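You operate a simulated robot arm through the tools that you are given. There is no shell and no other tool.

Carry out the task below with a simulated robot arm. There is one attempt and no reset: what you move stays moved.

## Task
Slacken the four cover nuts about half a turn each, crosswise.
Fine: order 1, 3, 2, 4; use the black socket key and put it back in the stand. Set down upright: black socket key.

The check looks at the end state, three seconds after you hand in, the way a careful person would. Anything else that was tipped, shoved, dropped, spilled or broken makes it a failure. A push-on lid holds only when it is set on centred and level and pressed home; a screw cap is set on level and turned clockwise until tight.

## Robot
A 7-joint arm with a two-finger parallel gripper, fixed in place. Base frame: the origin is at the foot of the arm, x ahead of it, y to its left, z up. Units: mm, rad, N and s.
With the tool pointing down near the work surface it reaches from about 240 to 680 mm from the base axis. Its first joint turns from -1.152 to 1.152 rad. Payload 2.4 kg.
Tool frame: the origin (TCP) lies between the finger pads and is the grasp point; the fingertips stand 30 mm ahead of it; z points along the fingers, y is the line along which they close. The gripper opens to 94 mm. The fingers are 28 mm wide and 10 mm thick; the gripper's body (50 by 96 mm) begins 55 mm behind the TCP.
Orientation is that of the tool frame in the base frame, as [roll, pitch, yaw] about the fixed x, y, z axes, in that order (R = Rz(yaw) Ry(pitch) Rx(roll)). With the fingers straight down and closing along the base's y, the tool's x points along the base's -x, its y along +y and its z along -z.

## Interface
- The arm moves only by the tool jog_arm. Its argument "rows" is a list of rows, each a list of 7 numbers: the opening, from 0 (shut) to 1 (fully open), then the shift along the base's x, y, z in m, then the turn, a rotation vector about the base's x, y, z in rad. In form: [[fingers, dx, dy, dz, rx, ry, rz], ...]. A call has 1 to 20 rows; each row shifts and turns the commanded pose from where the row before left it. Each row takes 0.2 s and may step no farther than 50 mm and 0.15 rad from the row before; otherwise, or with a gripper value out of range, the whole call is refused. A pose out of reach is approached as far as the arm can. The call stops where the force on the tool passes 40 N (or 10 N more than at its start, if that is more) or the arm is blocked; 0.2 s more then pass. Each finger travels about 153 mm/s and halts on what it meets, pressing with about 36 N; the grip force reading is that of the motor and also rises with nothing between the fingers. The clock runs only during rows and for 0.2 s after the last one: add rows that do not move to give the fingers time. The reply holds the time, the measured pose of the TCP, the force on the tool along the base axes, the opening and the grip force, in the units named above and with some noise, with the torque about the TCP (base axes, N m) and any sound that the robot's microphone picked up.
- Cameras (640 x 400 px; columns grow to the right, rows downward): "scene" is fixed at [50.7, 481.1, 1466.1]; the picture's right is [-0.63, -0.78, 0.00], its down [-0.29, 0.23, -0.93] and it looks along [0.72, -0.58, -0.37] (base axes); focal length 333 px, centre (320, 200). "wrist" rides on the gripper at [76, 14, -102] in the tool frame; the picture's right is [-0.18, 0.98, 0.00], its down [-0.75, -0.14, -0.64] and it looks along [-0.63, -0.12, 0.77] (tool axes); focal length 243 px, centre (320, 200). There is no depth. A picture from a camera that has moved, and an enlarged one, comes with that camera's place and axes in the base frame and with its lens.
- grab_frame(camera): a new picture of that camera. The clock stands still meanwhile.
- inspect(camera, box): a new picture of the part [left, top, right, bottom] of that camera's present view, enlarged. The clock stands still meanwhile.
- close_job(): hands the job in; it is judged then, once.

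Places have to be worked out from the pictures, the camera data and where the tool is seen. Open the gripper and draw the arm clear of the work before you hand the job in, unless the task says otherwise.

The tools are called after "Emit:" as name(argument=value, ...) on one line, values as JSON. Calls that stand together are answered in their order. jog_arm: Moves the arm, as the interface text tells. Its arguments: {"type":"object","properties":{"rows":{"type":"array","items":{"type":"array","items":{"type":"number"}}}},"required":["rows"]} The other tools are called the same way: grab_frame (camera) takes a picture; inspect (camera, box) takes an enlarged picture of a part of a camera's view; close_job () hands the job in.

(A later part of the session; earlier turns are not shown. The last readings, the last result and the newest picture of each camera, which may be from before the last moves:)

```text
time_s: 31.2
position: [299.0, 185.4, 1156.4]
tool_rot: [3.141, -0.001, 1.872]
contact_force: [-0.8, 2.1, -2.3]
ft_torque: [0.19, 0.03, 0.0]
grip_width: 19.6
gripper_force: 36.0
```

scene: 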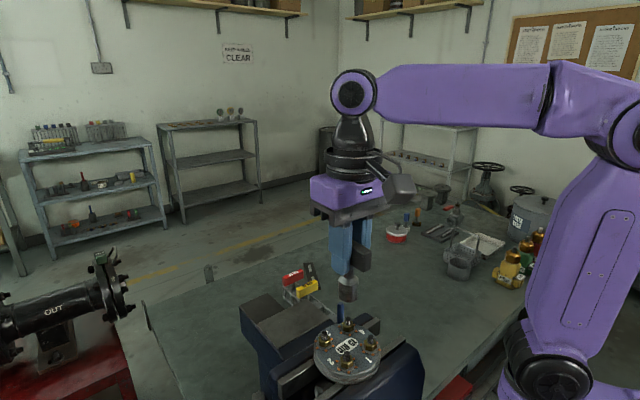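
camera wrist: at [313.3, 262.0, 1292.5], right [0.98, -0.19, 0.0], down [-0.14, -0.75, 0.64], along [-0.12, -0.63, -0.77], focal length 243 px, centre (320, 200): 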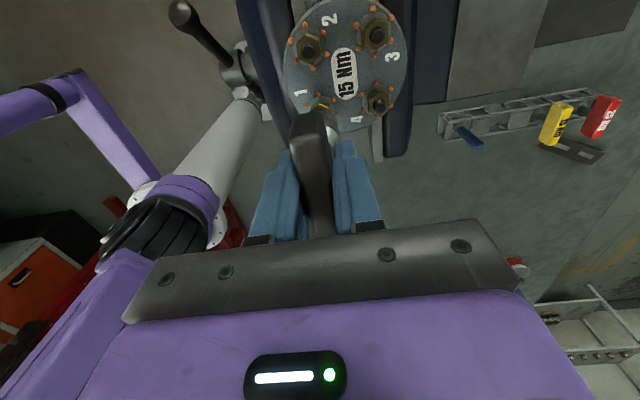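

Torque about z is still zero after 0.3 rad. I continue another 0.3 rad, watching for the take-up.

Emit:
jog_arm(rows=[[0, 0, 0, 0, 0, 0, 0.05], [0, 0, 0, 0, 0, 0, 0.05], [0, 0, 0, 0, 0, 0, 0]])

Emit:
jog_arm(rows=[[0, 0, 0, 0, 0, 0, 0.05], [0, 0, 0, 0, 0, 0, 0.05], [0, 0, 0, 0, 0, 0, 0]])

Emit:
jog_arm(rows=[[0, 0, 0, 0, 0, 0, 0.05], [0, 0, 0, 0, 0, 0, 0.05], [0, 0, 0, 0, 0, 0, 0]])

```text
time_s: 32.0
position: [299.4, 185.5, 1156.7]
tool_rot: [3.142, 0.0, 1.969]
contact_force: [0.6, 3.4, -3.3]
ft_torque: [0.21, 0.0, -0.01]
grip_width: 19.9
gripper_force: 35.4
```

```text
time_s: 32.8
position: [298.7, 185.0, 1155.8]
tool_rot: [-3.14, -0.001, 2.07]
contact_force: [-1.5, 3.1, 0.9]
ft_torque: [0.15, 0.04, 0.0]
grip_width: 19.8
gripper_force: 35.9
```

```text
time_s: 33.6
position: [299.8, 185.6, 1155.2]
tool_rot: [-3.141, -0.001, 2.171]
contact_force: [0.7, 1.3, 1.1]
ft_torque: [0.04, -0.1, 0.03]
grip_width: 20.0
gripper_force: 36.6
```

After 0.6 rad no z torque has shown up, only small side force. I lift the socket off to see whether nut 1 has actually turned.

Emit:
jog_arm(rows=[[0, 0, 0, 0.01, 0, 0, 0], [0, 0, 0, 0.01, 0, 0, 0], [0, 0, 0, 0.01, 0, 0, 0], [0, 0, 0, 0.01, 0, 0, 0], [0, 0, 0, 0, 0, 0, 0], [0, 0, 0, 0, 0, 0, 0]])

Emit:
inspect(camera="scene", box=[330, 320, 390, 370])

Emit:
grab_frame(camera="wrist")

```text
time_s: 35.0
position: [298.5, 185.1, 1196.9]
tool_rot: [-3.141, -0.001, 2.17]
contact_force: [-0.3, -0.2, -1.7]
ft_torque: [-0.01, 0.0, 0.04]
grip_width: 20.0
gripper_force: 35.8
```

```text
8.00 times, centred on (360, 345) of scene
camera zoom: at [50.8, 481.1, 1466.1], right [-0.63, -0.78, 0.0], down [-0.29, 0.23, -0.93], along [0.72, -0.58, -0.37], focal length 2665 px, centre (0, -960)
```

zoom: 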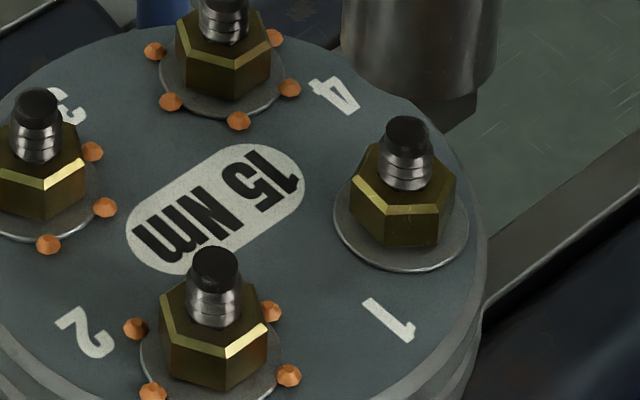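

```text
taken
camera wrist: at [267.9, 256.6, 1298.7], right [0.92, 0.4, 0.0], down [0.31, -0.7, 0.64], along [0.26, -0.59, -0.77], focal length 243 px, centre (320, 200)
```

wrist: 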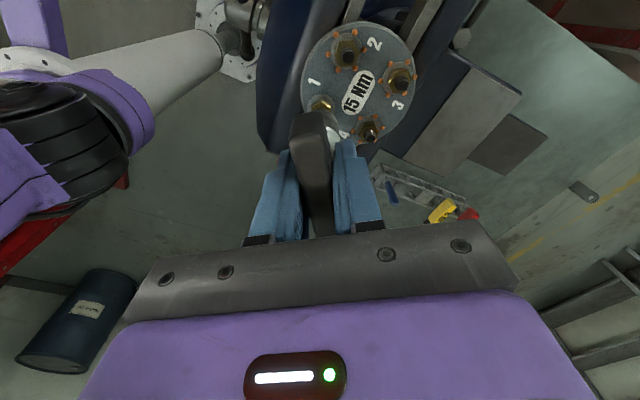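

Nut 1 did turn — about 24° by its facets — and its orange dots vanished, so it's loosening with very little torque. The gripper's display looks slightly different, so I check it before continuing.

Emit:
inspect(camera="wrist", box=[220, 330, 380, 400])

Emit:
inspect(camera="scene", box=[355, 332, 385, 356])

Emit:
grab_frame(camera="scene")

```text
4.00 times, centred on (300, 365) of wrist
camera zoom: at [267.9, 256.6, 1298.7], right [0.92, 0.4, 0.0], down [0.31, -0.7, 0.64], along [0.26, -0.59, -0.77], focal length 970 px, centre (400, -460)
```

zoom: 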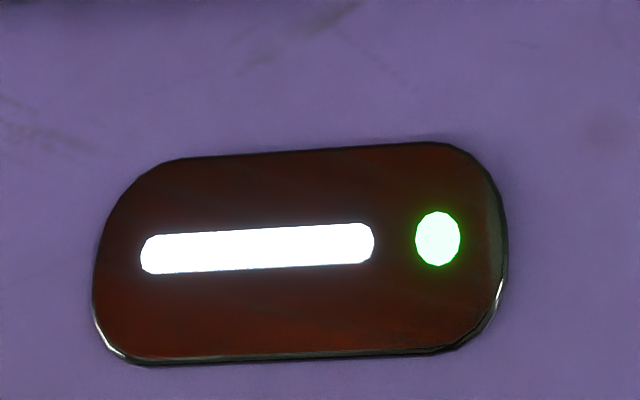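

```text
16.00 times, centred on (370, 344) of scene
camera zoom: at [50.8, 481.1, 1466.1], right [-0.63, -0.78, 0.0], down [-0.29, 0.23, -0.93], along [0.72, -0.58, -0.37], focal length 5330 px, centre (-480, -2104)
```

zoom: 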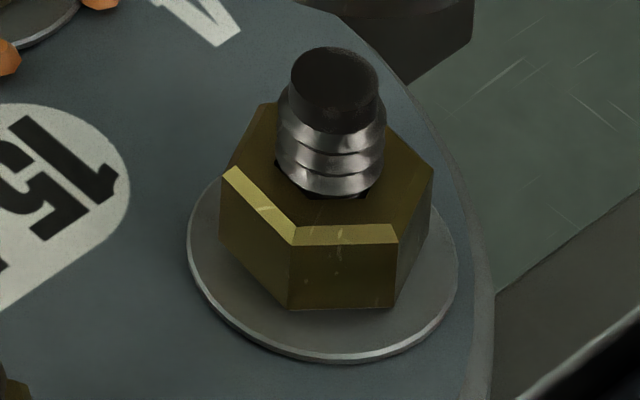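

```text
taken
```

scene: 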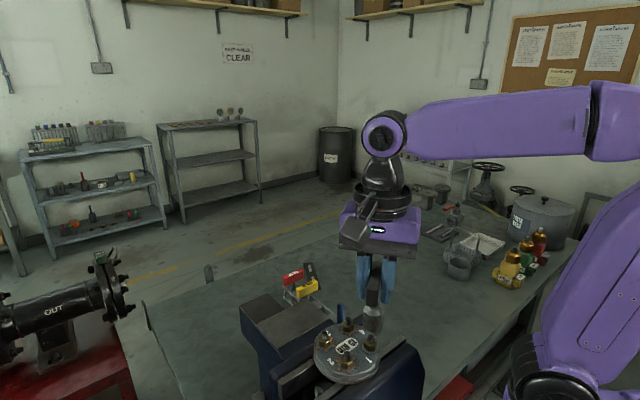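

The display is only a reflection. By its facets nut 1 has turned about 23° (take-up began after 0.2 rad of key rotation), so the key must finish at about +1.775 rad for a half turn. I re-seat the key with a slight lateral correction and 0.1 rad back-off.

Emit:
jog_arm(rows=[[0, 0.0005, 0.0007, 0, 0, 0, -0.1], [0, 0, 0, -0.01, 0, 0, 0], [0, 0, 0, -0.01, 0, 0, 0], [0, 0, 0, -0.008, 0, 0, 0], [0, 0, 0, -0.004, 0, 0, 0], [0, 0, 0, -0.004, 0, 0, 0], [0, 0, 0, -0.0035, 0, 0, 0], [0, 0, 0, 0, 0, 0, 0]])

Emit:
inspect(camera="scene", box=[340, 310, 390, 360])

```text
time_s: 36.8
position: [298.9, 185.9, 1157.4]
tool_rot: [3.141, 0.0, 2.069]
contact_force: [-0.5, -1.8, -1.4]
ft_torque: [-0.08, -0.06, 0.04]
grip_width: 20.1
gripper_force: 36.3
```

```text
8.00 times, centred on (365, 335) of scene
camera zoom: at [50.8, 481.1, 1466.2], right [-0.63, -0.78, 0.0], down [-0.29, 0.23, -0.93], along [0.72, -0.58, -0.37], focal length 2665 px, centre (-40, -880)
```

zoom: 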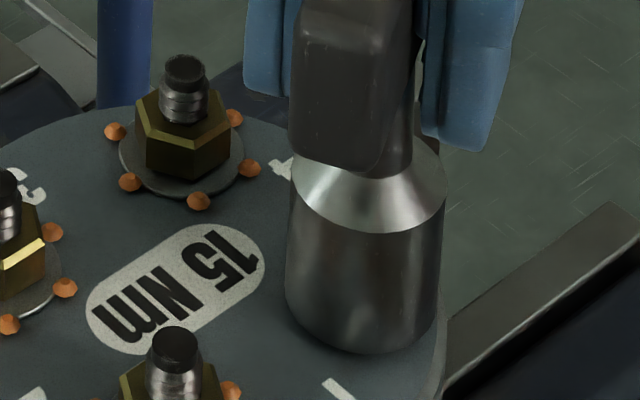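

The key is seated again with small forces. I turn counter-clockwise in 0.15 rad steps, first 1.5 rad, then check.

Emit:
jog_arm(rows=[[0, 0, 0, 0, 0, 0, 0.15], [0, 0, 0, 0, 0, 0, 0.15], [0, 0, 0, 0, 0, 0, 0.15], [0, 0, 0, 0, 0, 0, 0.15], [0, 0, 0, 0, 0, 0, 0.15], [0, 0, 0, 0, 0, 0, 0.15], [0, 0, 0, 0, 0, 0, 0.15], [0, 0, 0, 0, 0, 0, 0.15], [0, 0, 0, 0, 0, 0, 0.15], [0, 0, 0, 0, 0, 0, 0.15], [0, 0, 0, 0, 0, 0, 0]])

Emit:
inspect(camera="scene", box=[340, 310, 390, 360])

```text
time_s: 39.2
position: [300.3, 186.4, 1157.9]
tool_rot: [-3.141, -0.001, -2.711]
contact_force: [0.8, 0.3, 2.0]
ft_torque: [0.07, -0.06, 0.0]
grip_width: 19.8
gripper_force: 35.8
```

```text
8.00 times, centred on (365, 335) of scene
camera zoom: at [50.8, 481.2, 1466.1], right [-0.63, -0.78, 0.0], down [-0.29, 0.23, -0.93], along [0.72, -0.58, -0.37], focal length 2665 px, centre (-40, -880)
```

zoom: 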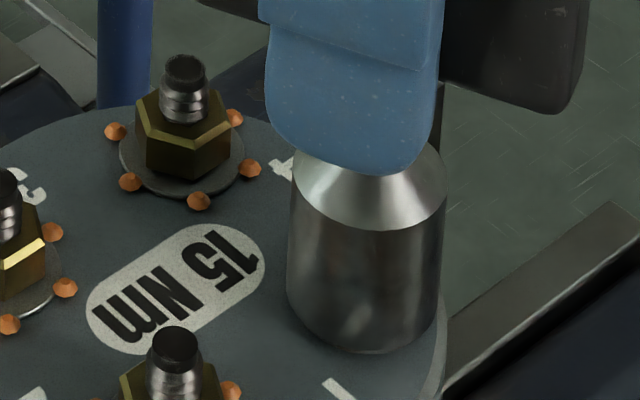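

Turning is smooth with only a light upward push (the nut is rising). I finish the stroke with 1.345 rad more, easing the key up by about 0.5 mm along the way.

Emit:
jog_arm(rows=[[0, 0, 0, 0.0001, 0, 0, 0.1495], [0, 0, 0, 0.0001, 0, 0, 0.1495], [0, 0, 0, 0.0001, 0, 0, 0.1495], [0, 0, 0, 0.0001, 0, 0, 0.1495], [0, 0, 0, 0, 0, 0, 0.1495], [0, 0, 0, 0, 0, 0, 0.1495], [0, 0, 0, 0, 0, 0, 0.1495], [0, 0, 0, 0, 0, 0, 0.1495], [0, 0, 0, 0, 0, 0, 0.1495], [0, 0, 0, 0, 0, 0, 0], [0, 0, 0, 0, 0, 0, 0]])

Emit:
inspect(camera="scene", box=[340, 310, 390, 360])

```text
time_s: 41.6
position: [299.0, 187.5, 1157.4]
tool_rot: [-3.141, 0.001, -1.367]
contact_force: [-2.3, 2.5, -0.2]
ft_torque: [0.16, 0.13, -0.02]
grip_width: 20.0
gripper_force: 35.7
```

```text
8.00 times, centred on (365, 335) of scene
camera zoom: at [50.7, 481.2, 1466.1], right [-0.63, -0.78, 0.0], down [-0.29, 0.23, -0.93], along [0.72, -0.58, -0.37], focal length 2665 px, centre (-40, -880)
```

zoom: 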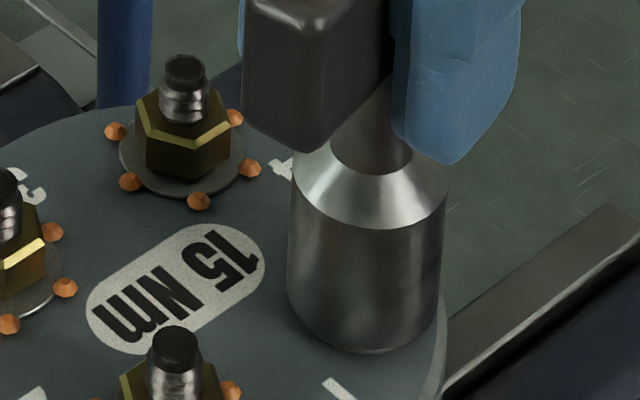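

The yaw reached +1.775 rad, so nut 1 should be half a turn out. I lift off and check its facets.

Emit:
jog_arm(rows=[[0, 0, 0, 0.005, 0, 0, 0], [0, 0, 0, 0.01, 0, 0, 0], [0, 0, 0, 0.015, 0, 0, 0], [0, 0, 0, 0.015, 0, 0, 0], [0, 0, 0, 0, 0, 0, 0], [0, 0, 0, 0, 0, 0, 0]])

Emit:
inspect(camera="scene", box=[355, 332, 385, 356])

Emit:
grab_frame(camera="wrist")

```text
time_s: 43.0
position: [299.6, 186.7, 1201.5]
tool_rot: [3.141, 0.0, -1.367]
contact_force: [-1.0, -0.7, -1.4]
ft_torque: [-0.02, 0.03, 0.0]
grip_width: 20.2
gripper_force: 36.0
```

```text
16.00 times, centred on (370, 344) of scene
camera zoom: at [50.8, 481.1, 1466.1], right [-0.63, -0.78, 0.0], down [-0.29, 0.23, -0.93], along [0.72, -0.58, -0.37], focal length 5330 px, centre (-480, -2104)
```

zoom: 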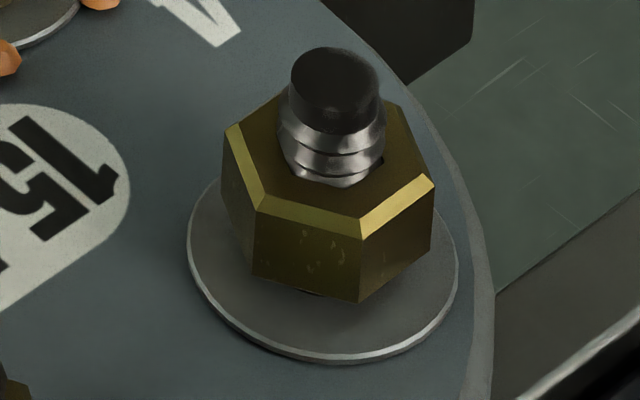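

```text
taken
camera wrist: at [301.7, 109.0, 1304.7], right [-1.0, -0.02, 0.0], down [-0.01, 0.77, 0.64], along [-0.01, 0.64, -0.77], focal length 243 px, centre (320, 200)
```

wrist: 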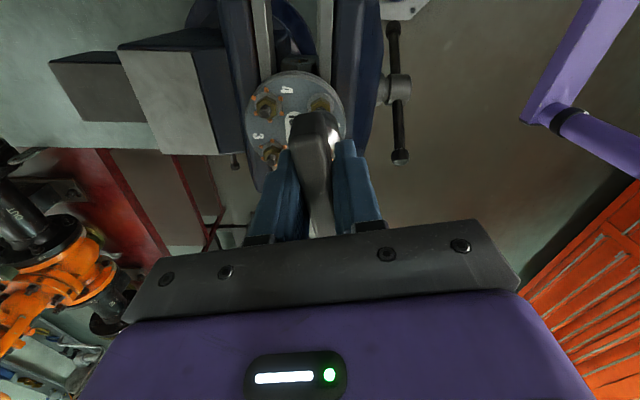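

Nut 1's facets are back on a 60° multiple and it has visibly lifted off its washer: half a turn done. Next is nut 3: I move diagonally (+48, +48.1) mm at this safe height while unwinding the wrist to -90°.

Emit:
jog_arm(rows=[[0, 0.0024, 0.002405, 0, 0, 0, -0.15], [0, 0.0024, 0.002405, 0, 0, 0, -0.15], [0, 0.0024, 0.002405, 0, 0, 0, -0.15], [0, 0.0024, 0.002405, 0, 0, 0, -0.15], [0, 0.0024, 0.002405, 0, 0, 0, -0.15], [0, 0.0024, 0.002405, 0, 0, 0, -0.15], [0, 0.0024, 0.002405, 0, 0, 0, -0.15], [0, 0.0024, 0.002405, 0, 0, 0, -0.15], [0, 0.0024, 0.002405, 0, 0, 0, -0.15], [0, 0.0024, 0.002405, 0, 0, 0, -0.15], [0, 0.0024, 0.002405, 0, 0, 0, -0.15], [0, 0.0024, 0.002405, 0, 0, 0, -0.15], [0, 0.0024, 0.002405, 0, 0, 0, -0.15], [0, 0.0024, 0.002405, 0, 0, 0, -0.15], [0, 0.0024, 0.002405, 0, 0, 0, -0.15], [0, 0.0024, 0.002405, 0, 0, 0, -0.15], [0, 0.0024, 0.002405, 0, 0, 0, -0.15], [0, 0.0024, 0.002405, 0, 0, 0, -0.15], [0, 0.0024, 0.002405, 0, 0, 0, -0.15], [0, 0.0024, 0.002405, 0, 0, 0, -0.15]])

Emit:
jog_arm(rows=[[0, 0, 0, 0, 0, 0, -0.115], [0, 0, 0, 0, 0, 0, -0.115], [0, 0, 0, 0, 0, 0, -0.1154], [0, 0, 0, 0, 0, 0, 0], [0, 0, 0, 0, 0, 0, 0], [0, 0, 0, 0, 0, 0, 0]])

Emit:
inspect(camera="scene", box=[300, 290, 370, 360])

Emit:
grab_frame(camera="wrist")

```text
time_s: 47.2
position: [347.6, 233.5, 1201.9]
tool_rot: [-3.141, 0.0, 1.914]
contact_force: [0.1, -1.4, -0.8]
ft_torque: [0.03, 0.01, 0.03]
grip_width: 19.8
gripper_force: 36.2
```

```text
time_s: 48.6
position: [346.6, 235.3, 1203.1]
tool_rot: [3.142, 0.001, 1.57]
contact_force: [0.0, 0.1, -1.4]
ft_torque: [0.0, -0.03, 0.01]
grip_width: 19.8
gripper_force: 36.1
```

```text
5.71 times, centred on (335, 325) of scene
camera zoom: at [50.8, 481.1, 1466.1], right [-0.63, -0.78, 0.0], down [-0.29, 0.23, -0.93], along [0.72, -0.58, -0.37], focal length 1904 px, centre (234, -514)
```

zoom: 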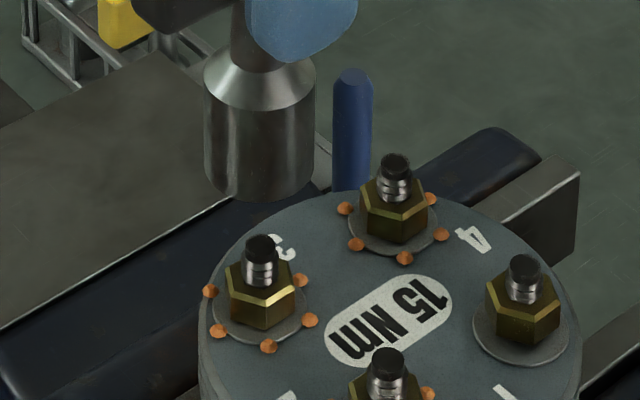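

```text
taken
camera wrist: at [362.2, 310.9, 1304.8], right [0.98, -0.18, 0.0], down [-0.14, -0.75, 0.64], along [-0.12, -0.63, -0.77], focal length 243 px, centre (320, 200)
```

wrist: 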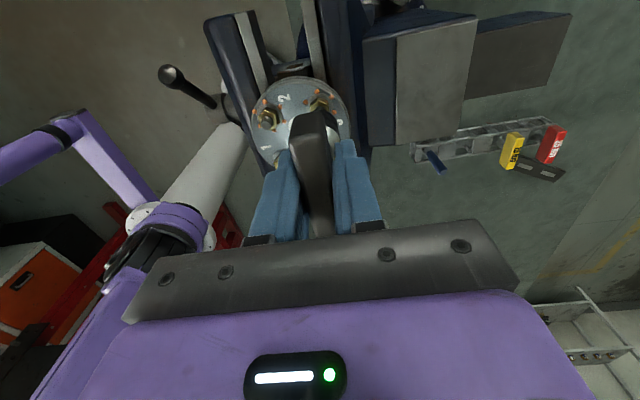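

Wrist data puts the socket within 0.2 mm of nut 3; the scene view suggests about 0.8 mm the other way, so I split it with (-0.2, -0.2) mm and lower to just above the nut to check.

Emit:
jog_arm(rows=[[0, -0.0002, -0.0002, -0.01, 0, 0, 0], [0, 0, 0, -0.01, 0, 0, 0], [0, 0, 0, -0.008, 0, 0, 0], [0, 0, 0, 0, 0, 0, 0], [0, 0, 0, 0, 0, 0, 0]])

Emit:
inspect(camera="scene", box=[310, 305, 360, 355])

Emit:
inspect(camera="wrist", box=[240, 60, 360, 160])

```text
time_s: 49.8
position: [346.1, 234.0, 1174.8]
tool_rot: [-3.141, 0.0, 1.572]
contact_force: [-0.4, 1.2, -1.7]
ft_torque: [-0.01, 0.04, -0.03]
grip_width: 19.7
gripper_force: 35.8
```

```text
8.00 times, centred on (335, 330) of scene
camera zoom: at [50.8, 481.1, 1466.1], right [-0.63, -0.78, 0.0], down [-0.29, 0.23, -0.93], along [0.72, -0.58, -0.37], focal length 2665 px, centre (200, -840)
```

zoom: 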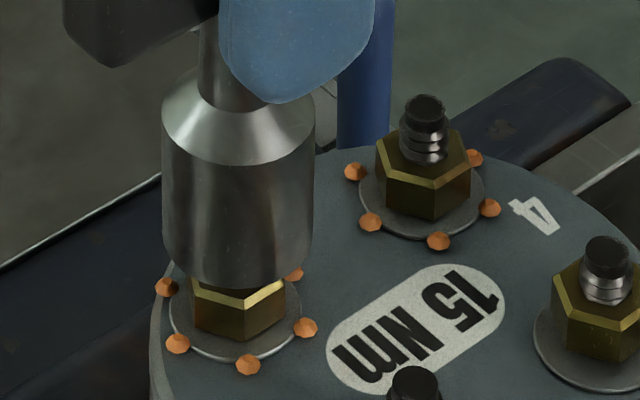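

```text
4.00 times, centred on (300, 110) of wrist
camera zoom: at [361.6, 310.5, 1276.5], right [0.98, -0.18, 0.0], down [-0.14, -0.75, 0.64], along [-0.12, -0.63, -0.77], focal length 970 px, centre (400, 560)
```

zoom: 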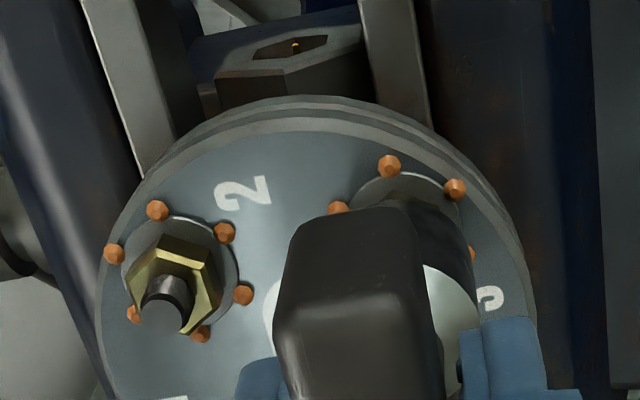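

The socket is now centred over nut 3 in the scene view. I lower it in small steps to seat height.

Emit:
jog_arm(rows=[[0, 0, 0, -0.004, 0, 0, 0], [0, 0, 0, -0.004, 0, 0, 0], [0, 0, 0, -0.002, 0, 0, 0], [0, 0, 0, -0.002, 0, 0, 0], [0, 0, 0, -0.002, 0, 0, 0], [0, 0, 0, -0.002, 0, 0, 0], [0, 0, 0, -0.0012, 0, 0, 0], [0, 0, 0, 0, 0, 0, 0]])

Emit:
inspect(camera="scene", box=[310, 305, 360, 355])

```text
time_s: 51.6
position: [346.1, 233.9, 1156.6]
tool_rot: [-3.141, 0.0, 1.571]
contact_force: [0.5, 0.8, -1.1]
ft_torque: [0.02, -0.02, -0.01]
grip_width: 19.8
gripper_force: 35.4
```

```text
8.00 times, centred on (335, 330) of scene
camera zoom: at [50.8, 481.1, 1466.1], right [-0.63, -0.78, 0.0], down [-0.29, 0.23, -0.93], along [0.72, -0.58, -0.37], focal length 2665 px, centre (200, -840)
```

zoom: 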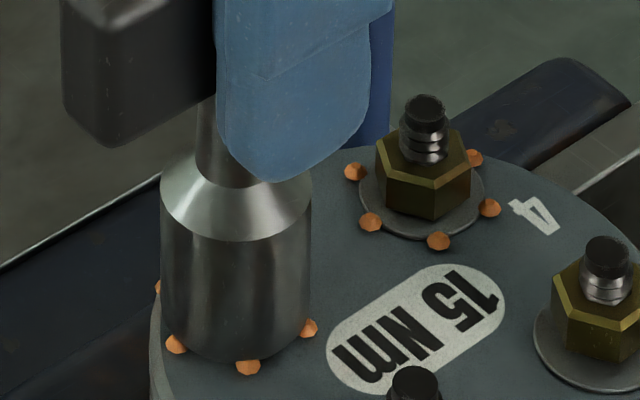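

Nut 3 is covered, forces are negligible. I turn counter-clockwise, 1.5 rad first.

Emit:
jog_arm(rows=[[0, 0, 0, 0, 0, 0, 0.1], [0, 0, 0, 0, 0, 0, 0.1], [0, 0, 0, 0, 0, 0, 0.1], [0, 0, 0, 0, 0, 0, 0.15], [0, 0, 0, 0, 0, 0, 0.15], [0, 0, 0, 0, 0, 0, 0.15], [0, 0, 0, 0, 0, 0, 0.15], [0, 0, 0, 0, 0, 0, 0.15], [0, 0, 0, 0, 0, 0, 0.15], [0, 0, 0, 0, 0, 0, 0.15], [0, 0, 0, 0, 0, 0, 0.15], [0, 0, 0, 0, 0, 0, 0]])

Emit:
inspect(camera="scene", box=[310, 305, 360, 355])

```text
time_s: 54.2
position: [346.9, 233.9, 1157.8]
tool_rot: [3.14, -0.001, 3.071]
contact_force: [1.4, 0.3, -0.3]
ft_torque: [0.02, -0.11, -0.02]
grip_width: 19.8
gripper_force: 36.0
```

```text
8.00 times, centred on (335, 330) of scene
camera zoom: at [50.8, 481.1, 1466.1], right [-0.63, -0.78, 0.0], down [-0.29, 0.23, -0.93], along [0.72, -0.58, -0.37], focal length 2665 px, centre (200, -840)
```

zoom: 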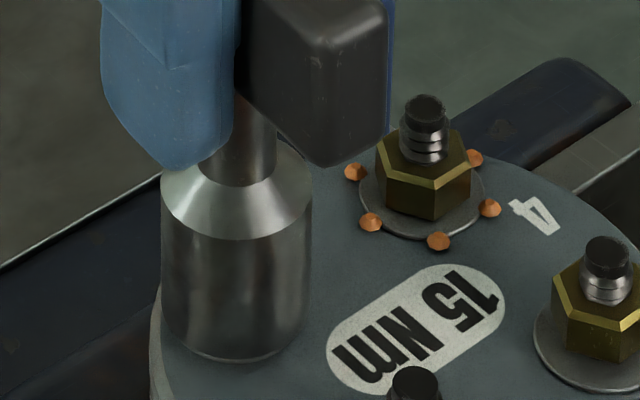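

The dots around nut 3 are gone and it is turning. I finish the remaining 1.845 rad of the half turn.

Emit:
jog_arm(rows=[[0, 0, 0, 0, 0, 0, 0.14195], [0, 0, 0, 0.0002, 0, 0, 0.14195], [0, 0, 0, 0, 0, 0, 0.14195], [0, 0, 0, 0.0001, 0, 0, 0.14195], [0, 0, 0, 0, 0, 0, 0.14195], [0, 0, 0, 0.0001, 0, 0, 0.14195], [0, 0, 0, 0, 0, 0, 0.14195], [0, 0, 0, 0, 0, 0, 0.14195], [0, 0, 0, 0, 0, 0, 0.14195], [0, 0, 0, 0, 0, 0, 0.14195], [0, 0, 0, 0, 0, 0, 0.14195], [0, 0, 0, 0, 0, 0, 0.14195], [0, 0, 0, 0, 0, 0, 0.14195], [0, 0, 0, 0, 0, 0, 0], [0, 0, 0, 0, 0, 0, 0]])

Emit:
inspect(camera="scene", box=[310, 305, 360, 355])

```text
time_s: 57.4
position: [347.1, 233.8, 1157.6]
tool_rot: [-3.14, 0.001, -1.367]
contact_force: [-1.3, 2.4, -0.5]
ft_torque: [0.19, 0.03, 0.0]
grip_width: 20.3
gripper_force: 36.1
```

```text
8.00 times, centred on (335, 330) of scene
camera zoom: at [50.7, 481.2, 1466.1], right [-0.63, -0.78, 0.0], down [-0.29, 0.23, -0.93], along [0.72, -0.58, -0.37], focal length 2665 px, centre (200, -840)
```

zoom: 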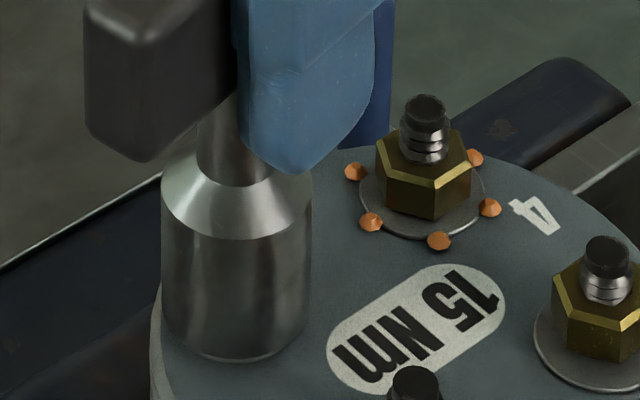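

The stroke ended at +1.775 rad with small forces. I lift off nut 3 and inspect it.

Emit:
jog_arm(rows=[[0, 0, 0, 0.005, 0, 0, 0], [0, 0, 0, 0.01, 0, 0, 0], [0, 0, 0, 0.015, 0, 0, 0], [0, 0, 0, 0.015, 0, 0, 0], [0, 0, 0, 0, 0, 0, 0], [0, 0, 0, 0, 0, 0, 0]])

Emit:
inspect(camera="scene", box=[328, 328, 353, 353])

Emit:
inspect(camera="scene", box=[300, 310, 400, 385])

Emit:
grab_frame(camera="wrist")

```text
time_s: 58.8
position: [347.6, 234.6, 1203.7]
tool_rot: [3.141, -0.001, -1.371]
contact_force: [1.1, 0.4, -1.2]
ft_torque: [0.0, -0.01, 0.0]
grip_width: 19.9
gripper_force: 36.0
```

```text
16.00 times, centred on (340, 340) of scene
camera zoom: at [50.8, 481.1, 1466.1], right [-0.63, -0.78, 0.0], down [-0.29, 0.23, -0.93], along [0.72, -0.58, -0.37], focal length 5330 px, centre (-8, -2048)
```

zoom: 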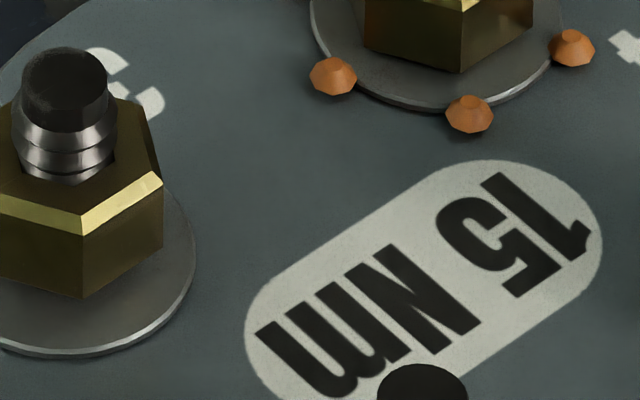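

```text
5.33 times, centred on (350, 348) of scene
camera zoom: at [50.8, 481.1, 1466.1], right [-0.63, -0.78, 0.0], down [-0.29, 0.23, -0.93], along [0.72, -0.58, -0.37], focal length 1777 px, centre (160, -587)
```

zoom: 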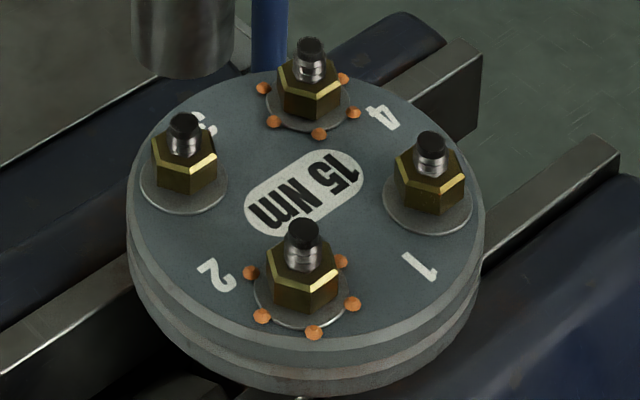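

```text
taken
camera wrist: at [349.8, 157.1, 1305.3], right [-1.0, -0.02, 0.0], down [-0.01, 0.77, 0.64], along [-0.01, 0.64, -0.77], focal length 243 px, centre (320, 200)
```

wrist: 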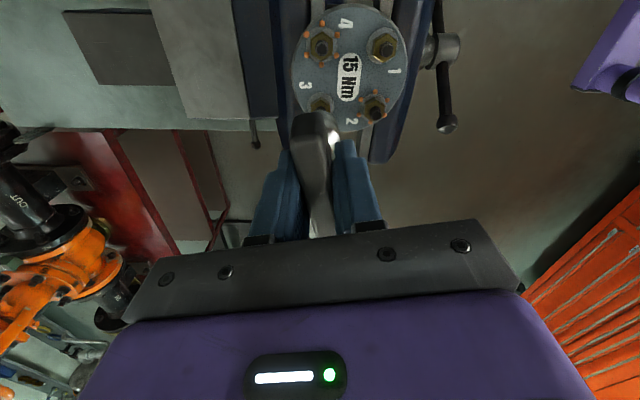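

Nut 3 also shows its facets back in line after the half turn. Next is nut 2: move -47.9 mm in x at this height while unwinding the wrist to -90°.

Emit:
jog_arm(rows=[[0, -0.002395, 0, 0, 0, 0, -0.15], [0, -0.002395, 0, 0, 0, 0, -0.15], [0, -0.002395, 0, 0, 0, 0, -0.15], [0, -0.002395, 0, 0, 0, 0, -0.15], [0, -0.002395, 0, 0, 0, 0, -0.15], [0, -0.002395, 0, 0, 0, 0, -0.15], [0, -0.002395, 0, 0, 0, 0, -0.15], [0, -0.002395, 0, 0, 0, 0, -0.15], [0, -0.002395, 0, 0, 0, 0, -0.15], [0, -0.002395, 0, 0, 0, 0, -0.15], [0, -0.002395, 0, 0, 0, 0, -0.15], [0, -0.002395, 0, 0, 0, 0, -0.15], [0, -0.002395, 0, 0, 0, 0, -0.15], [0, -0.002395, 0, 0, 0, 0, -0.15], [0, -0.002395, 0, 0, 0, 0, -0.15], [0, -0.002395, 0, 0, 0, 0, -0.15], [0, -0.002395, 0, 0, 0, 0, -0.15], [0, -0.002395, 0, 0, 0, 0, -0.15], [0, -0.002395, 0, 0, 0, 0, -0.15], [0, -0.002395, 0, 0, 0, 0, -0.15]])

Emit:
jog_arm(rows=[[0, 0, 0, 0, 0, 0, -0.115], [0, 0, 0, 0, 0, 0, -0.115], [0, 0, 0, 0, 0, 0, -0.1154], [0, 0, 0, -0.01, 0, 0, 0], [0, 0, 0, -0.01, 0, 0, 0], [0, 0, 0, -0.008, 0, 0, 0], [0, 0, 0, 0, 0, 0, 0], [0, 0, 0, 0, 0, 0, 0]])

Emit:
inspect(camera="scene", box=[320, 320, 380, 380])

Emit:
grab_frame(camera="wrist")

```text
time_s: 63.0
position: [299.3, 234.5, 1202.5]
tool_rot: [-3.14, 0.001, 1.914]
contact_force: [-0.2, 0.0, -1.4]
ft_torque: [0.03, 0.01, 0.04]
grip_width: 20.0
gripper_force: 35.5
```

```text
time_s: 64.8
position: [298.9, 233.4, 1174.5]
tool_rot: [3.141, 0.0, 1.572]
contact_force: [0.8, 0.4, -1.2]
ft_torque: [0.0, 0.0, -0.03]
grip_width: 19.9
gripper_force: 36.0
```

```text
6.67 times, centred on (350, 350) of scene
camera zoom: at [50.8, 481.1, 1466.1], right [-0.63, -0.78, 0.0], down [-0.29, 0.23, -0.93], along [0.72, -0.58, -0.37], focal length 2221 px, centre (120, -800)
```

zoom: 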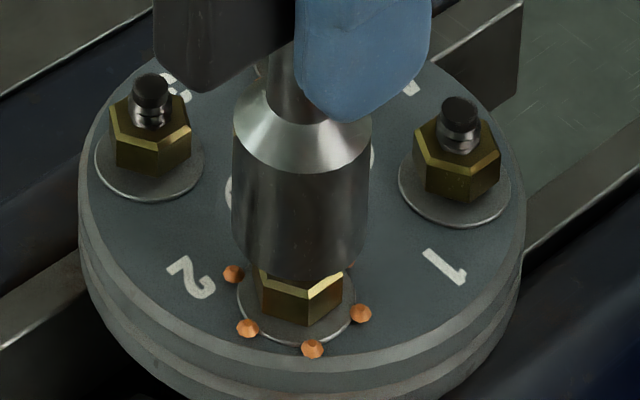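

```text
taken
camera wrist: at [314.0, 311.0, 1276.7], right [0.98, -0.18, 0.0], down [-0.14, -0.75, 0.64], along [-0.12, -0.63, -0.77], focal length 243 px, centre (320, 200)
```

wrist: 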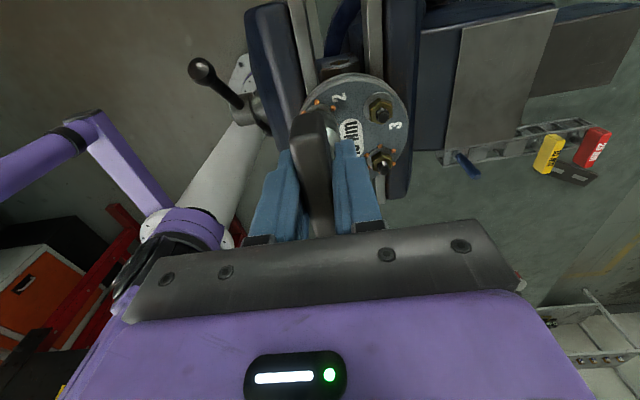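

The socket is centred over nut 2 (TCP ≈ 299.7, 234.9). I lower it to seat height in small steps.

Emit:
jog_arm(rows=[[0, 0, 0, -0.004, 0, 0, 0], [0, 0, 0, -0.004, 0, 0, 0], [0, 0, 0, -0.002, 0, 0, 0], [0, 0, 0, -0.002, 0, 0, 0], [0, 0, 0, -0.002, 0, 0, 0], [0, 0, 0, -0.002, 0, 0, 0], [0, 0, 0, -0.0012, 0, 0, 0], [0, 0, 0, 0, 0, 0, 0]])

Emit:
inspect(camera="scene", box=[320, 320, 380, 380])

```text
time_s: 66.6
position: [299.2, 234.2, 1157.9]
tool_rot: [-3.141, -0.001, 1.573]
contact_force: [0.6, 0.1, -0.9]
ft_torque: [0.01, 0.03, 0.02]
grip_width: 19.9
gripper_force: 35.9
```

```text
6.67 times, centred on (350, 350) of scene
camera zoom: at [50.8, 481.1, 1466.1], right [-0.63, -0.78, 0.0], down [-0.29, 0.23, -0.93], along [0.72, -0.58, -0.37], focal length 2221 px, centre (120, -800)
```

zoom: 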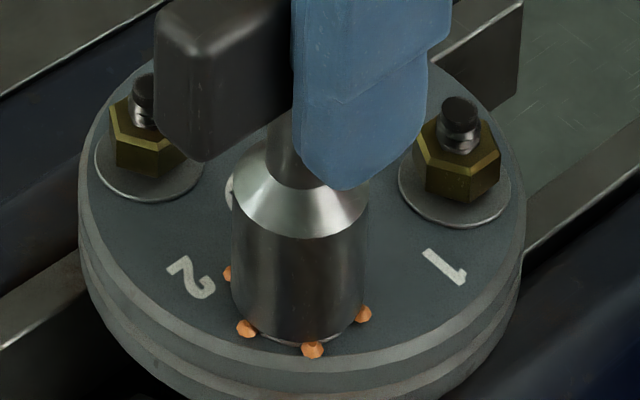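

Nut 2 is covered. I start the half turn counter-clockwise.

Emit:
jog_arm(rows=[[0, 0, 0, 0, 0, 0, 0.1], [0, 0, 0, 0, 0, 0, 0.1], [0, 0, 0, 0, 0, 0, 0.1], [0, 0, 0, 0, 0, 0, 0.15], [0, 0, 0, 0, 0, 0, 0.15], [0, 0, 0, 0, 0, 0, 0.15], [0, 0, 0, 0, 0, 0, 0.15], [0, 0, 0, 0, 0, 0, 0.15], [0, 0, 0, 0, 0, 0, 0.15], [0, 0, 0, 0, 0, 0, 0.15], [0, 0, 0, 0, 0, 0, 0.15], [0, 0, 0, 0, 0, 0, 0]])

Emit:
inspect(camera="scene", box=[320, 320, 380, 380])

```text
time_s: 69.2
position: [298.2, 233.3, 1158.1]
tool_rot: [3.141, 0.0, 3.072]
contact_force: [-2.3, 1.8, 0.0]
ft_torque: [0.12, 0.17, 0.01]
grip_width: 20.0
gripper_force: 35.8
```

```text
6.67 times, centred on (350, 350) of scene
camera zoom: at [50.7, 481.2, 1466.1], right [-0.63, -0.78, 0.0], down [-0.29, 0.23, -0.93], along [0.72, -0.58, -0.37], focal length 2221 px, centre (120, -800)
```

zoom: 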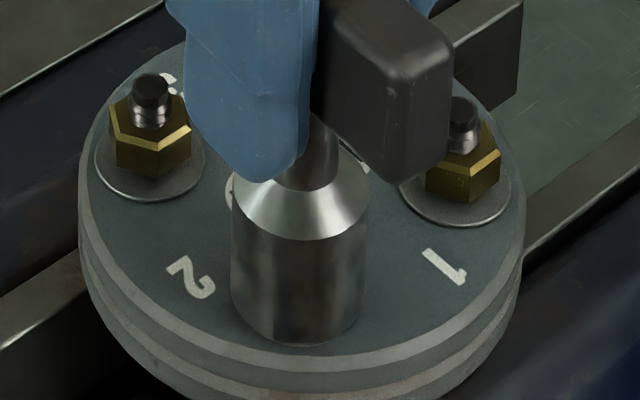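

Nut 2's dots are gone, it is turning smoothly. I finish the remaining 1.845 rad.

Emit:
jog_arm(rows=[[0, 0, 0, 0, 0, 0, 0.14195], [0, 0, 0, 0.0001, 0, 0, 0.14195], [0, 0, 0, 0, 0, 0, 0.14195], [0, 0, 0, 0.0001, 0, 0, 0.14195], [0, 0, 0, 0, 0, 0, 0.14195], [0, 0, 0, 0, 0, 0, 0.14195], [0, 0, 0, 0, 0, 0, 0.14195], [0, 0, 0, 0, 0, 0, 0.14195], [0, 0, 0, 0, 0, 0, 0.14195], [0, 0, 0, 0, 0, 0, 0.14195], [0, 0, 0, 0, 0, 0, 0.14195], [0, 0, 0, 0, 0, 0, 0.14195], [0, 0, 0, 0, 0, 0, 0.14195], [0, 0, 0, 0, 0, 0, 0], [0, 0, 0, 0, 0, 0, 0]])

```text
time_s: 72.4
position: [299.0, 233.9, 1157.3]
tool_rot: [3.141, -0.001, -1.366]
contact_force: [0.2, 0.2, 0.5]
ft_torque: [-0.01, 0.04, -0.03]
grip_width: 19.8
gripper_force: 36.1
```

The half turn on nut 2 completed at +1.775 rad. I lift off and inspect it.

Emit:
jog_arm(rows=[[0, 0, 0, 0.005, 0, 0, 0], [0, 0, 0, 0.01, 0, 0, 0], [0, 0, 0, 0.015, 0, 0, 0], [0, 0, 0, 0.015, 0, 0, 0], [0, 0, 0, 0, 0, 0, 0], [0, 0, 0, 0, 0, 0, 0]])

Emit:
inspect(camera="scene", box=[310, 315, 390, 380])

Emit:
inspect(camera="scene", box=[333, 345, 363, 375])

Emit:
grab_frame(camera="wrist")

```text
time_s: 73.8
position: [299.5, 234.1, 1202.6]
tool_rot: [3.141, 0.0, -1.368]
contact_force: [0.4, -0.3, -0.9]
ft_torque: [-0.01, -0.03, 0.02]
grip_width: 20.0
gripper_force: 36.2
```

```text
6.15 times, centred on (350, 348) of scene
camera zoom: at [50.8, 481.1, 1466.1], right [-0.63, -0.78, 0.0], down [-0.29, 0.23, -0.93], along [0.72, -0.58, -0.37], focal length 2050 px, centre (135, -708)
```

zoom: 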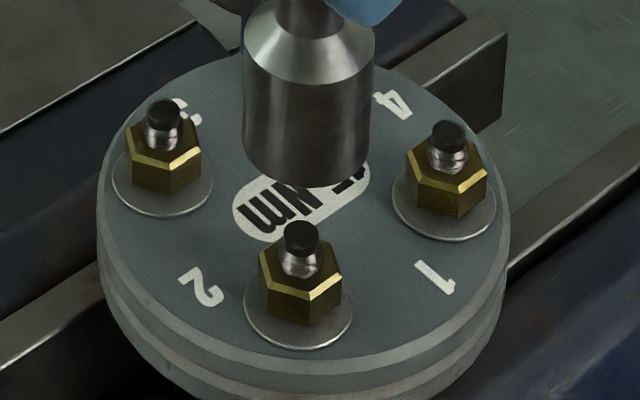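

```text
13.33 times, centred on (348, 360) of scene
camera zoom: at [50.8, 481.1, 1466.1], right [-0.63, -0.78, 0.0], down [-0.29, 0.23, -0.93], along [0.72, -0.58, -0.37], focal length 4442 px, centre (-53, -1933)
```

zoom: 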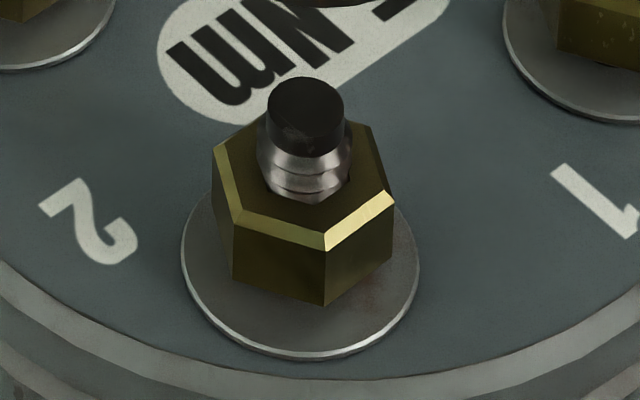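

```text
taken
camera wrist: at [301.7, 156.4, 1304.7], right [-1.0, -0.02, 0.0], down [-0.01, 0.77, 0.64], along [-0.01, 0.64, -0.77], focal length 243 px, centre (320, 200)
```

wrist: 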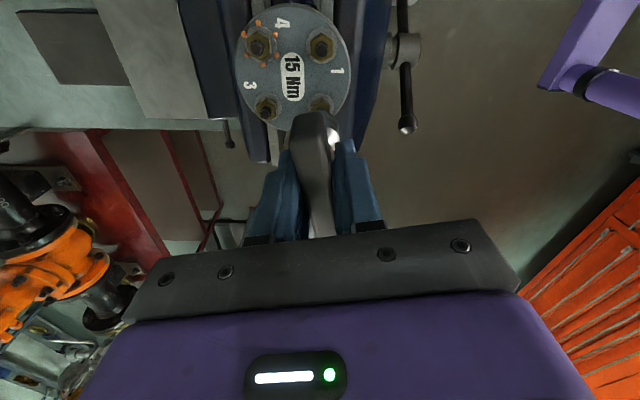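

Nut 2 is done as well and visibly raised. Last is nut 4: move (+47.95, -47.95) mm while unwinding the wrist to -90°, then lower to just above it.

Emit:
jog_arm(rows=[[0, 0.0023975, -0.0023975, 0, 0, 0, -0.15], [0, 0.0023975, -0.0023975, 0, 0, 0, -0.15], [0, 0.0023975, -0.0023975, 0, 0, 0, -0.15], [0, 0.0023975, -0.0023975, 0, 0, 0, -0.15], [0, 0.0023975, -0.0023975, 0, 0, 0, -0.15], [0, 0.0023975, -0.0023975, 0, 0, 0, -0.15], [0, 0.0023975, -0.0023975, 0, 0, 0, -0.15], [0, 0.0023975, -0.0023975, 0, 0, 0, -0.15], [0, 0.0023975, -0.0023975, 0, 0, 0, -0.15], [0, 0.0023975, -0.0023975, 0, 0, 0, -0.15], [0, 0.0023975, -0.0023975, 0, 0, 0, -0.15], [0, 0.0023975, -0.0023975, 0, 0, 0, -0.15], [0, 0.0023975, -0.0023975, 0, 0, 0, -0.15], [0, 0.0023975, -0.0023975, 0, 0, 0, -0.15], [0, 0.0023975, -0.0023975, 0, 0, 0, -0.15], [0, 0.0023975, -0.0023975, 0, 0, 0, -0.15], [0, 0.0023975, -0.0023975, 0, 0, 0, -0.15], [0, 0.0023975, -0.0023975, 0, 0, 0, -0.15], [0, 0.0023975, -0.0023975, 0, 0, 0, -0.15], [0, 0.0023975, -0.0023975, 0, 0, 0, -0.15]])

Emit:
jog_arm(rows=[[0, 0, 0, 0, 0, 0, -0.115], [0, 0, 0, 0, 0, 0, -0.115], [0, 0, 0, 0, 0, 0, -0.1154], [0, 0, 0, -0.01, 0, 0, 0], [0, 0, 0, -0.01, 0, 0, 0], [0, 0, 0, -0.008, 0, 0, 0], [0, 0, 0, 0, 0, 0, 0], [0, 0, 0, 0, 0, 0, 0]])

Emit:
inspect(camera="scene", box=[325, 295, 375, 345])

Emit:
grab_frame(camera="wrist")

```text
time_s: 78.0
position: [346.7, 186.2, 1202.6]
tool_rot: [3.141, 0.001, 1.914]
contact_force: [-0.4, 0.1, -1.5]
ft_torque: [0.01, 0.01, 0.02]
grip_width: 19.5
gripper_force: 35.1
```

```text
time_s: 79.8
position: [347.5, 185.3, 1174.1]
tool_rot: [-3.14, 0.0, 1.573]
contact_force: [0.8, 1.1, -1.1]
ft_torque: [-0.01, -0.01, 0.02]
grip_width: 20.0
gripper_force: 36.6
```

```text
8.00 times, centred on (350, 320) of scene
camera zoom: at [50.8, 481.1, 1466.1], right [-0.63, -0.78, 0.0], down [-0.29, 0.23, -0.93], along [0.72, -0.58, -0.37], focal length 2665 px, centre (80, -760)
```

zoom: 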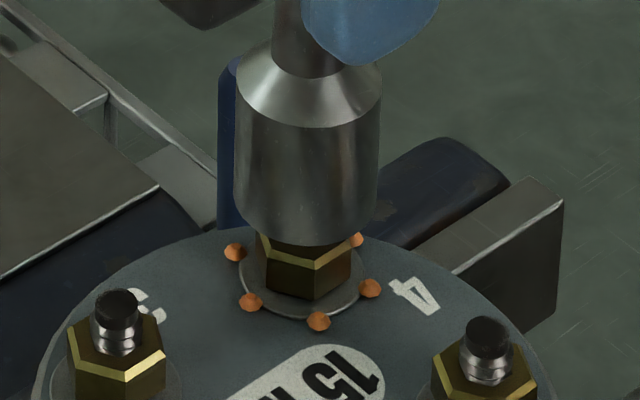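

```text
taken
camera wrist: at [362.0, 262.8, 1276.7], right [0.98, -0.18, 0.0], down [-0.14, -0.75, 0.64], along [-0.12, -0.63, -0.77], focal length 243 px, centre (320, 200)
```

wrist: 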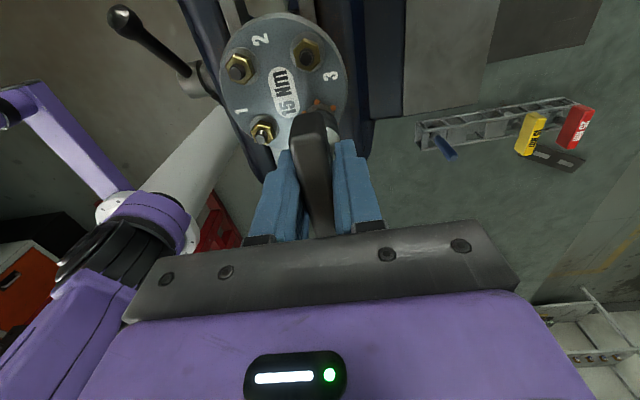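

The socket is centred over nut 4 (TCP ≈ 347.7, 186.7). I lower to seat height.

Emit:
jog_arm(rows=[[0, 0, 0, -0.004, 0, 0, 0], [0, 0, 0, -0.004, 0, 0, 0], [0, 0, 0, -0.002, 0, 0, 0], [0, 0, 0, -0.002, 0, 0, 0], [0, 0, 0, -0.002, 0, 0, 0], [0, 0, 0, -0.002, 0, 0, 0], [0, 0, 0, -0.0012, 0, 0, 0], [0, 0, 0, 0, 0, 0, 0]])

Emit:
inspect(camera="scene", box=[325, 295, 375, 345])

```text
time_s: 81.6
position: [346.1, 184.6, 1157.0]
tool_rot: [3.141, -0.001, 1.573]
contact_force: [-0.5, 0.3, -1.6]
ft_torque: [-0.02, 0.03, 0.0]
grip_width: 20.1
gripper_force: 35.4
```

```text
8.00 times, centred on (350, 320) of scene
camera zoom: at [50.8, 481.1, 1466.1], right [-0.63, -0.78, 0.0], down [-0.29, 0.23, -0.93], along [0.72, -0.58, -0.37], focal length 2665 px, centre (80, -760)
```

zoom: 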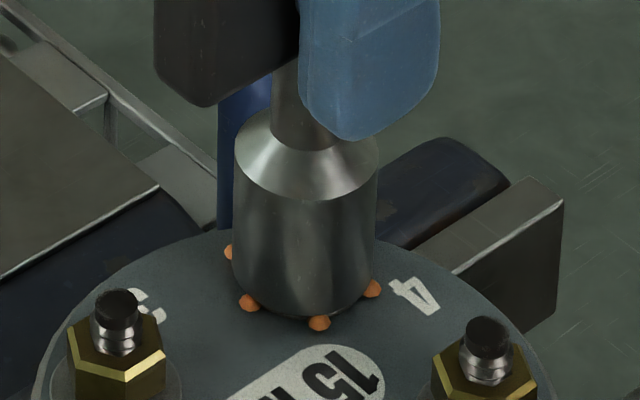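

Nut 4 is covered with negligible force. I start its half turn.

Emit:
jog_arm(rows=[[0, 0, 0, 0, 0, 0, 0.1], [0, 0, 0, 0, 0, 0, 0.1], [0, 0, 0, 0, 0, 0, 0.1], [0, 0, 0, 0, 0, 0, 0.15], [0, 0, 0, 0, 0, 0, 0.15], [0, 0, 0, 0, 0, 0, 0.15], [0, 0, 0, 0, 0, 0, 0.15], [0, 0, 0, 0, 0, 0, 0.15], [0, 0, 0, 0, 0, 0, 0.15], [0, 0, 0, 0, 0, 0, 0.15], [0, 0, 0, 0, 0, 0, 0.15], [0, 0, 0, 0, 0, 0, 0]])

Emit:
inspect(camera="scene", box=[325, 295, 375, 345])

```text
time_s: 84.2
position: [347.2, 185.0, 1156.8]
tool_rot: [-3.14, -0.001, 3.073]
contact_force: [1.5, 0.5, 1.0]
ft_torque: [0.04, -0.03, -0.01]
grip_width: 19.8
gripper_force: 36.4
```

```text
8.00 times, centred on (350, 320) of scene
camera zoom: at [50.8, 481.1, 1466.1], right [-0.63, -0.78, 0.0], down [-0.29, 0.23, -0.93], along [0.72, -0.58, -0.37], focal length 2665 px, centre (80, -760)
```

zoom: 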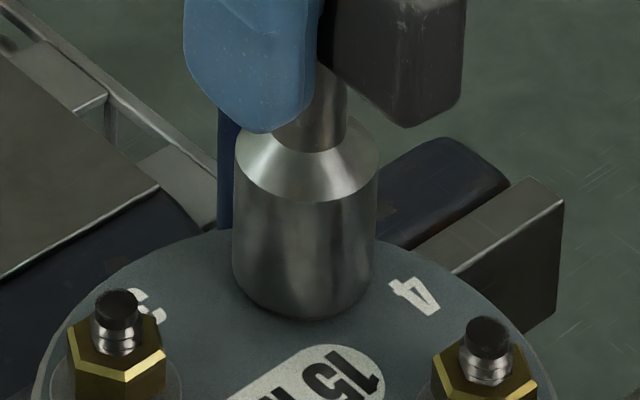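

Nut 4 has broken loose too. I complete the remaining 1.845 rad and let it settle.

Emit:
jog_arm(rows=[[0, 0, 0, 0, 0, 0, 0.14195], [0, 0, 0, 0.0002, 0, 0, 0.14195], [0, 0, 0, 0, 0, 0, 0.14195], [0, 0, 0, 0.0001, 0, 0, 0.14195], [0, 0, 0, 0, 0, 0, 0.14195], [0, 0, 0, 0.0001, 0, 0, 0.14195], [0, 0, 0, 0, 0, 0, 0.14195], [0, 0, 0, 0, 0, 0, 0.14195], [0, 0, 0, 0, 0, 0, 0.14195], [0, 0, 0, 0, 0, 0, 0.14195], [0, 0, 0, 0, 0, 0, 0.14195], [0, 0, 0, 0, 0, 0, 0.14195], [0, 0, 0, 0, 0, 0, 0.14195], [0, 0, 0, 0, 0, 0, 0], [0, 0, 0, 0, 0, 0, 0]])

Emit:
jog_arm(rows=[[0, 0, 0, 0.005, 0, 0, 0], [0, 0, 0, 0.01, 0, 0, 0], [0, 0, 0, 0.015, 0, 0, 0], [0, 0, 0, 0.015, 0, 0, 0], [0, 0, 0, 0.015, 0, 0, 0], [0, 0, 0, 0, 0, 0, 0], [0, 0, 0, 0, 0, 0, 0]])

Emit:
inspect(camera="scene", box=[310, 305, 390, 380])

Emit:
inspect(camera="scene", box=[333, 315, 363, 345])

Emit:
grab_frame(camera="wrist")

```text
time_s: 87.4
position: [346.6, 185.7, 1157.7]
tool_rot: [3.141, -0.001, -1.366]
contact_force: [1.4, 0.8, -0.6]
ft_torque: [-0.03, -0.09, -0.01]
grip_width: 19.9
gripper_force: 36.4
```

```text
time_s: 89.0
position: [346.9, 185.7, 1217.3]
tool_rot: [3.14, 0.001, -1.367]
contact_force: [0.3, -0.9, -1.8]
ft_torque: [0.02, -0.03, -0.01]
grip_width: 19.9
gripper_force: 36.3
```

```text
5.33 times, centred on (350, 342) of scene
camera zoom: at [50.8, 481.1, 1466.1], right [-0.63, -0.78, 0.0], down [-0.29, 0.23, -0.93], along [0.72, -0.58, -0.37], focal length 1777 px, centre (160, -560)
```

zoom: 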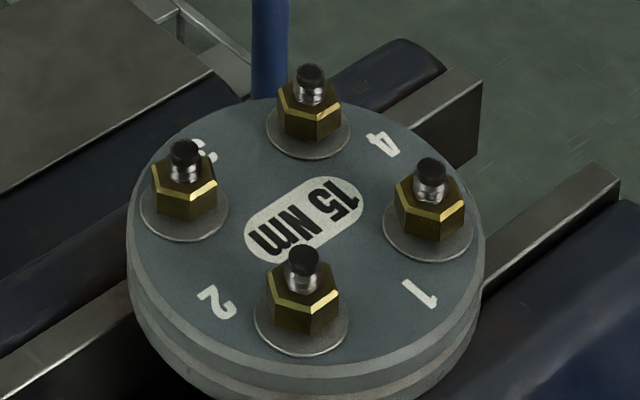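

```text
13.33 times, centred on (348, 330) of scene
camera zoom: at [50.8, 481.1, 1466.1], right [-0.63, -0.78, 0.0], down [-0.29, 0.23, -0.93], along [0.72, -0.58, -0.37], focal length 4442 px, centre (-53, -1533)
```

zoom: 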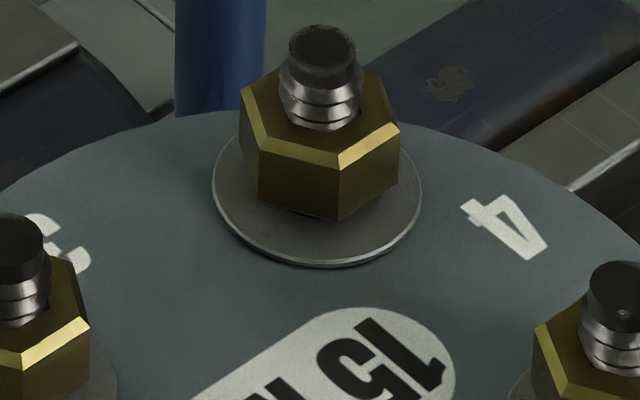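

```text
taken
camera wrist: at [349.3, 109.0, 1319.9], right [-1.0, -0.02, 0.0], down [-0.01, 0.77, 0.64], along [-0.01, 0.64, -0.77], focal length 243 px, centre (320, 200)
```

wrist: 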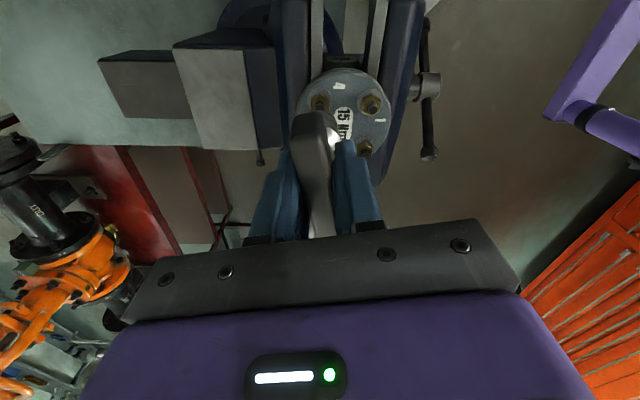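

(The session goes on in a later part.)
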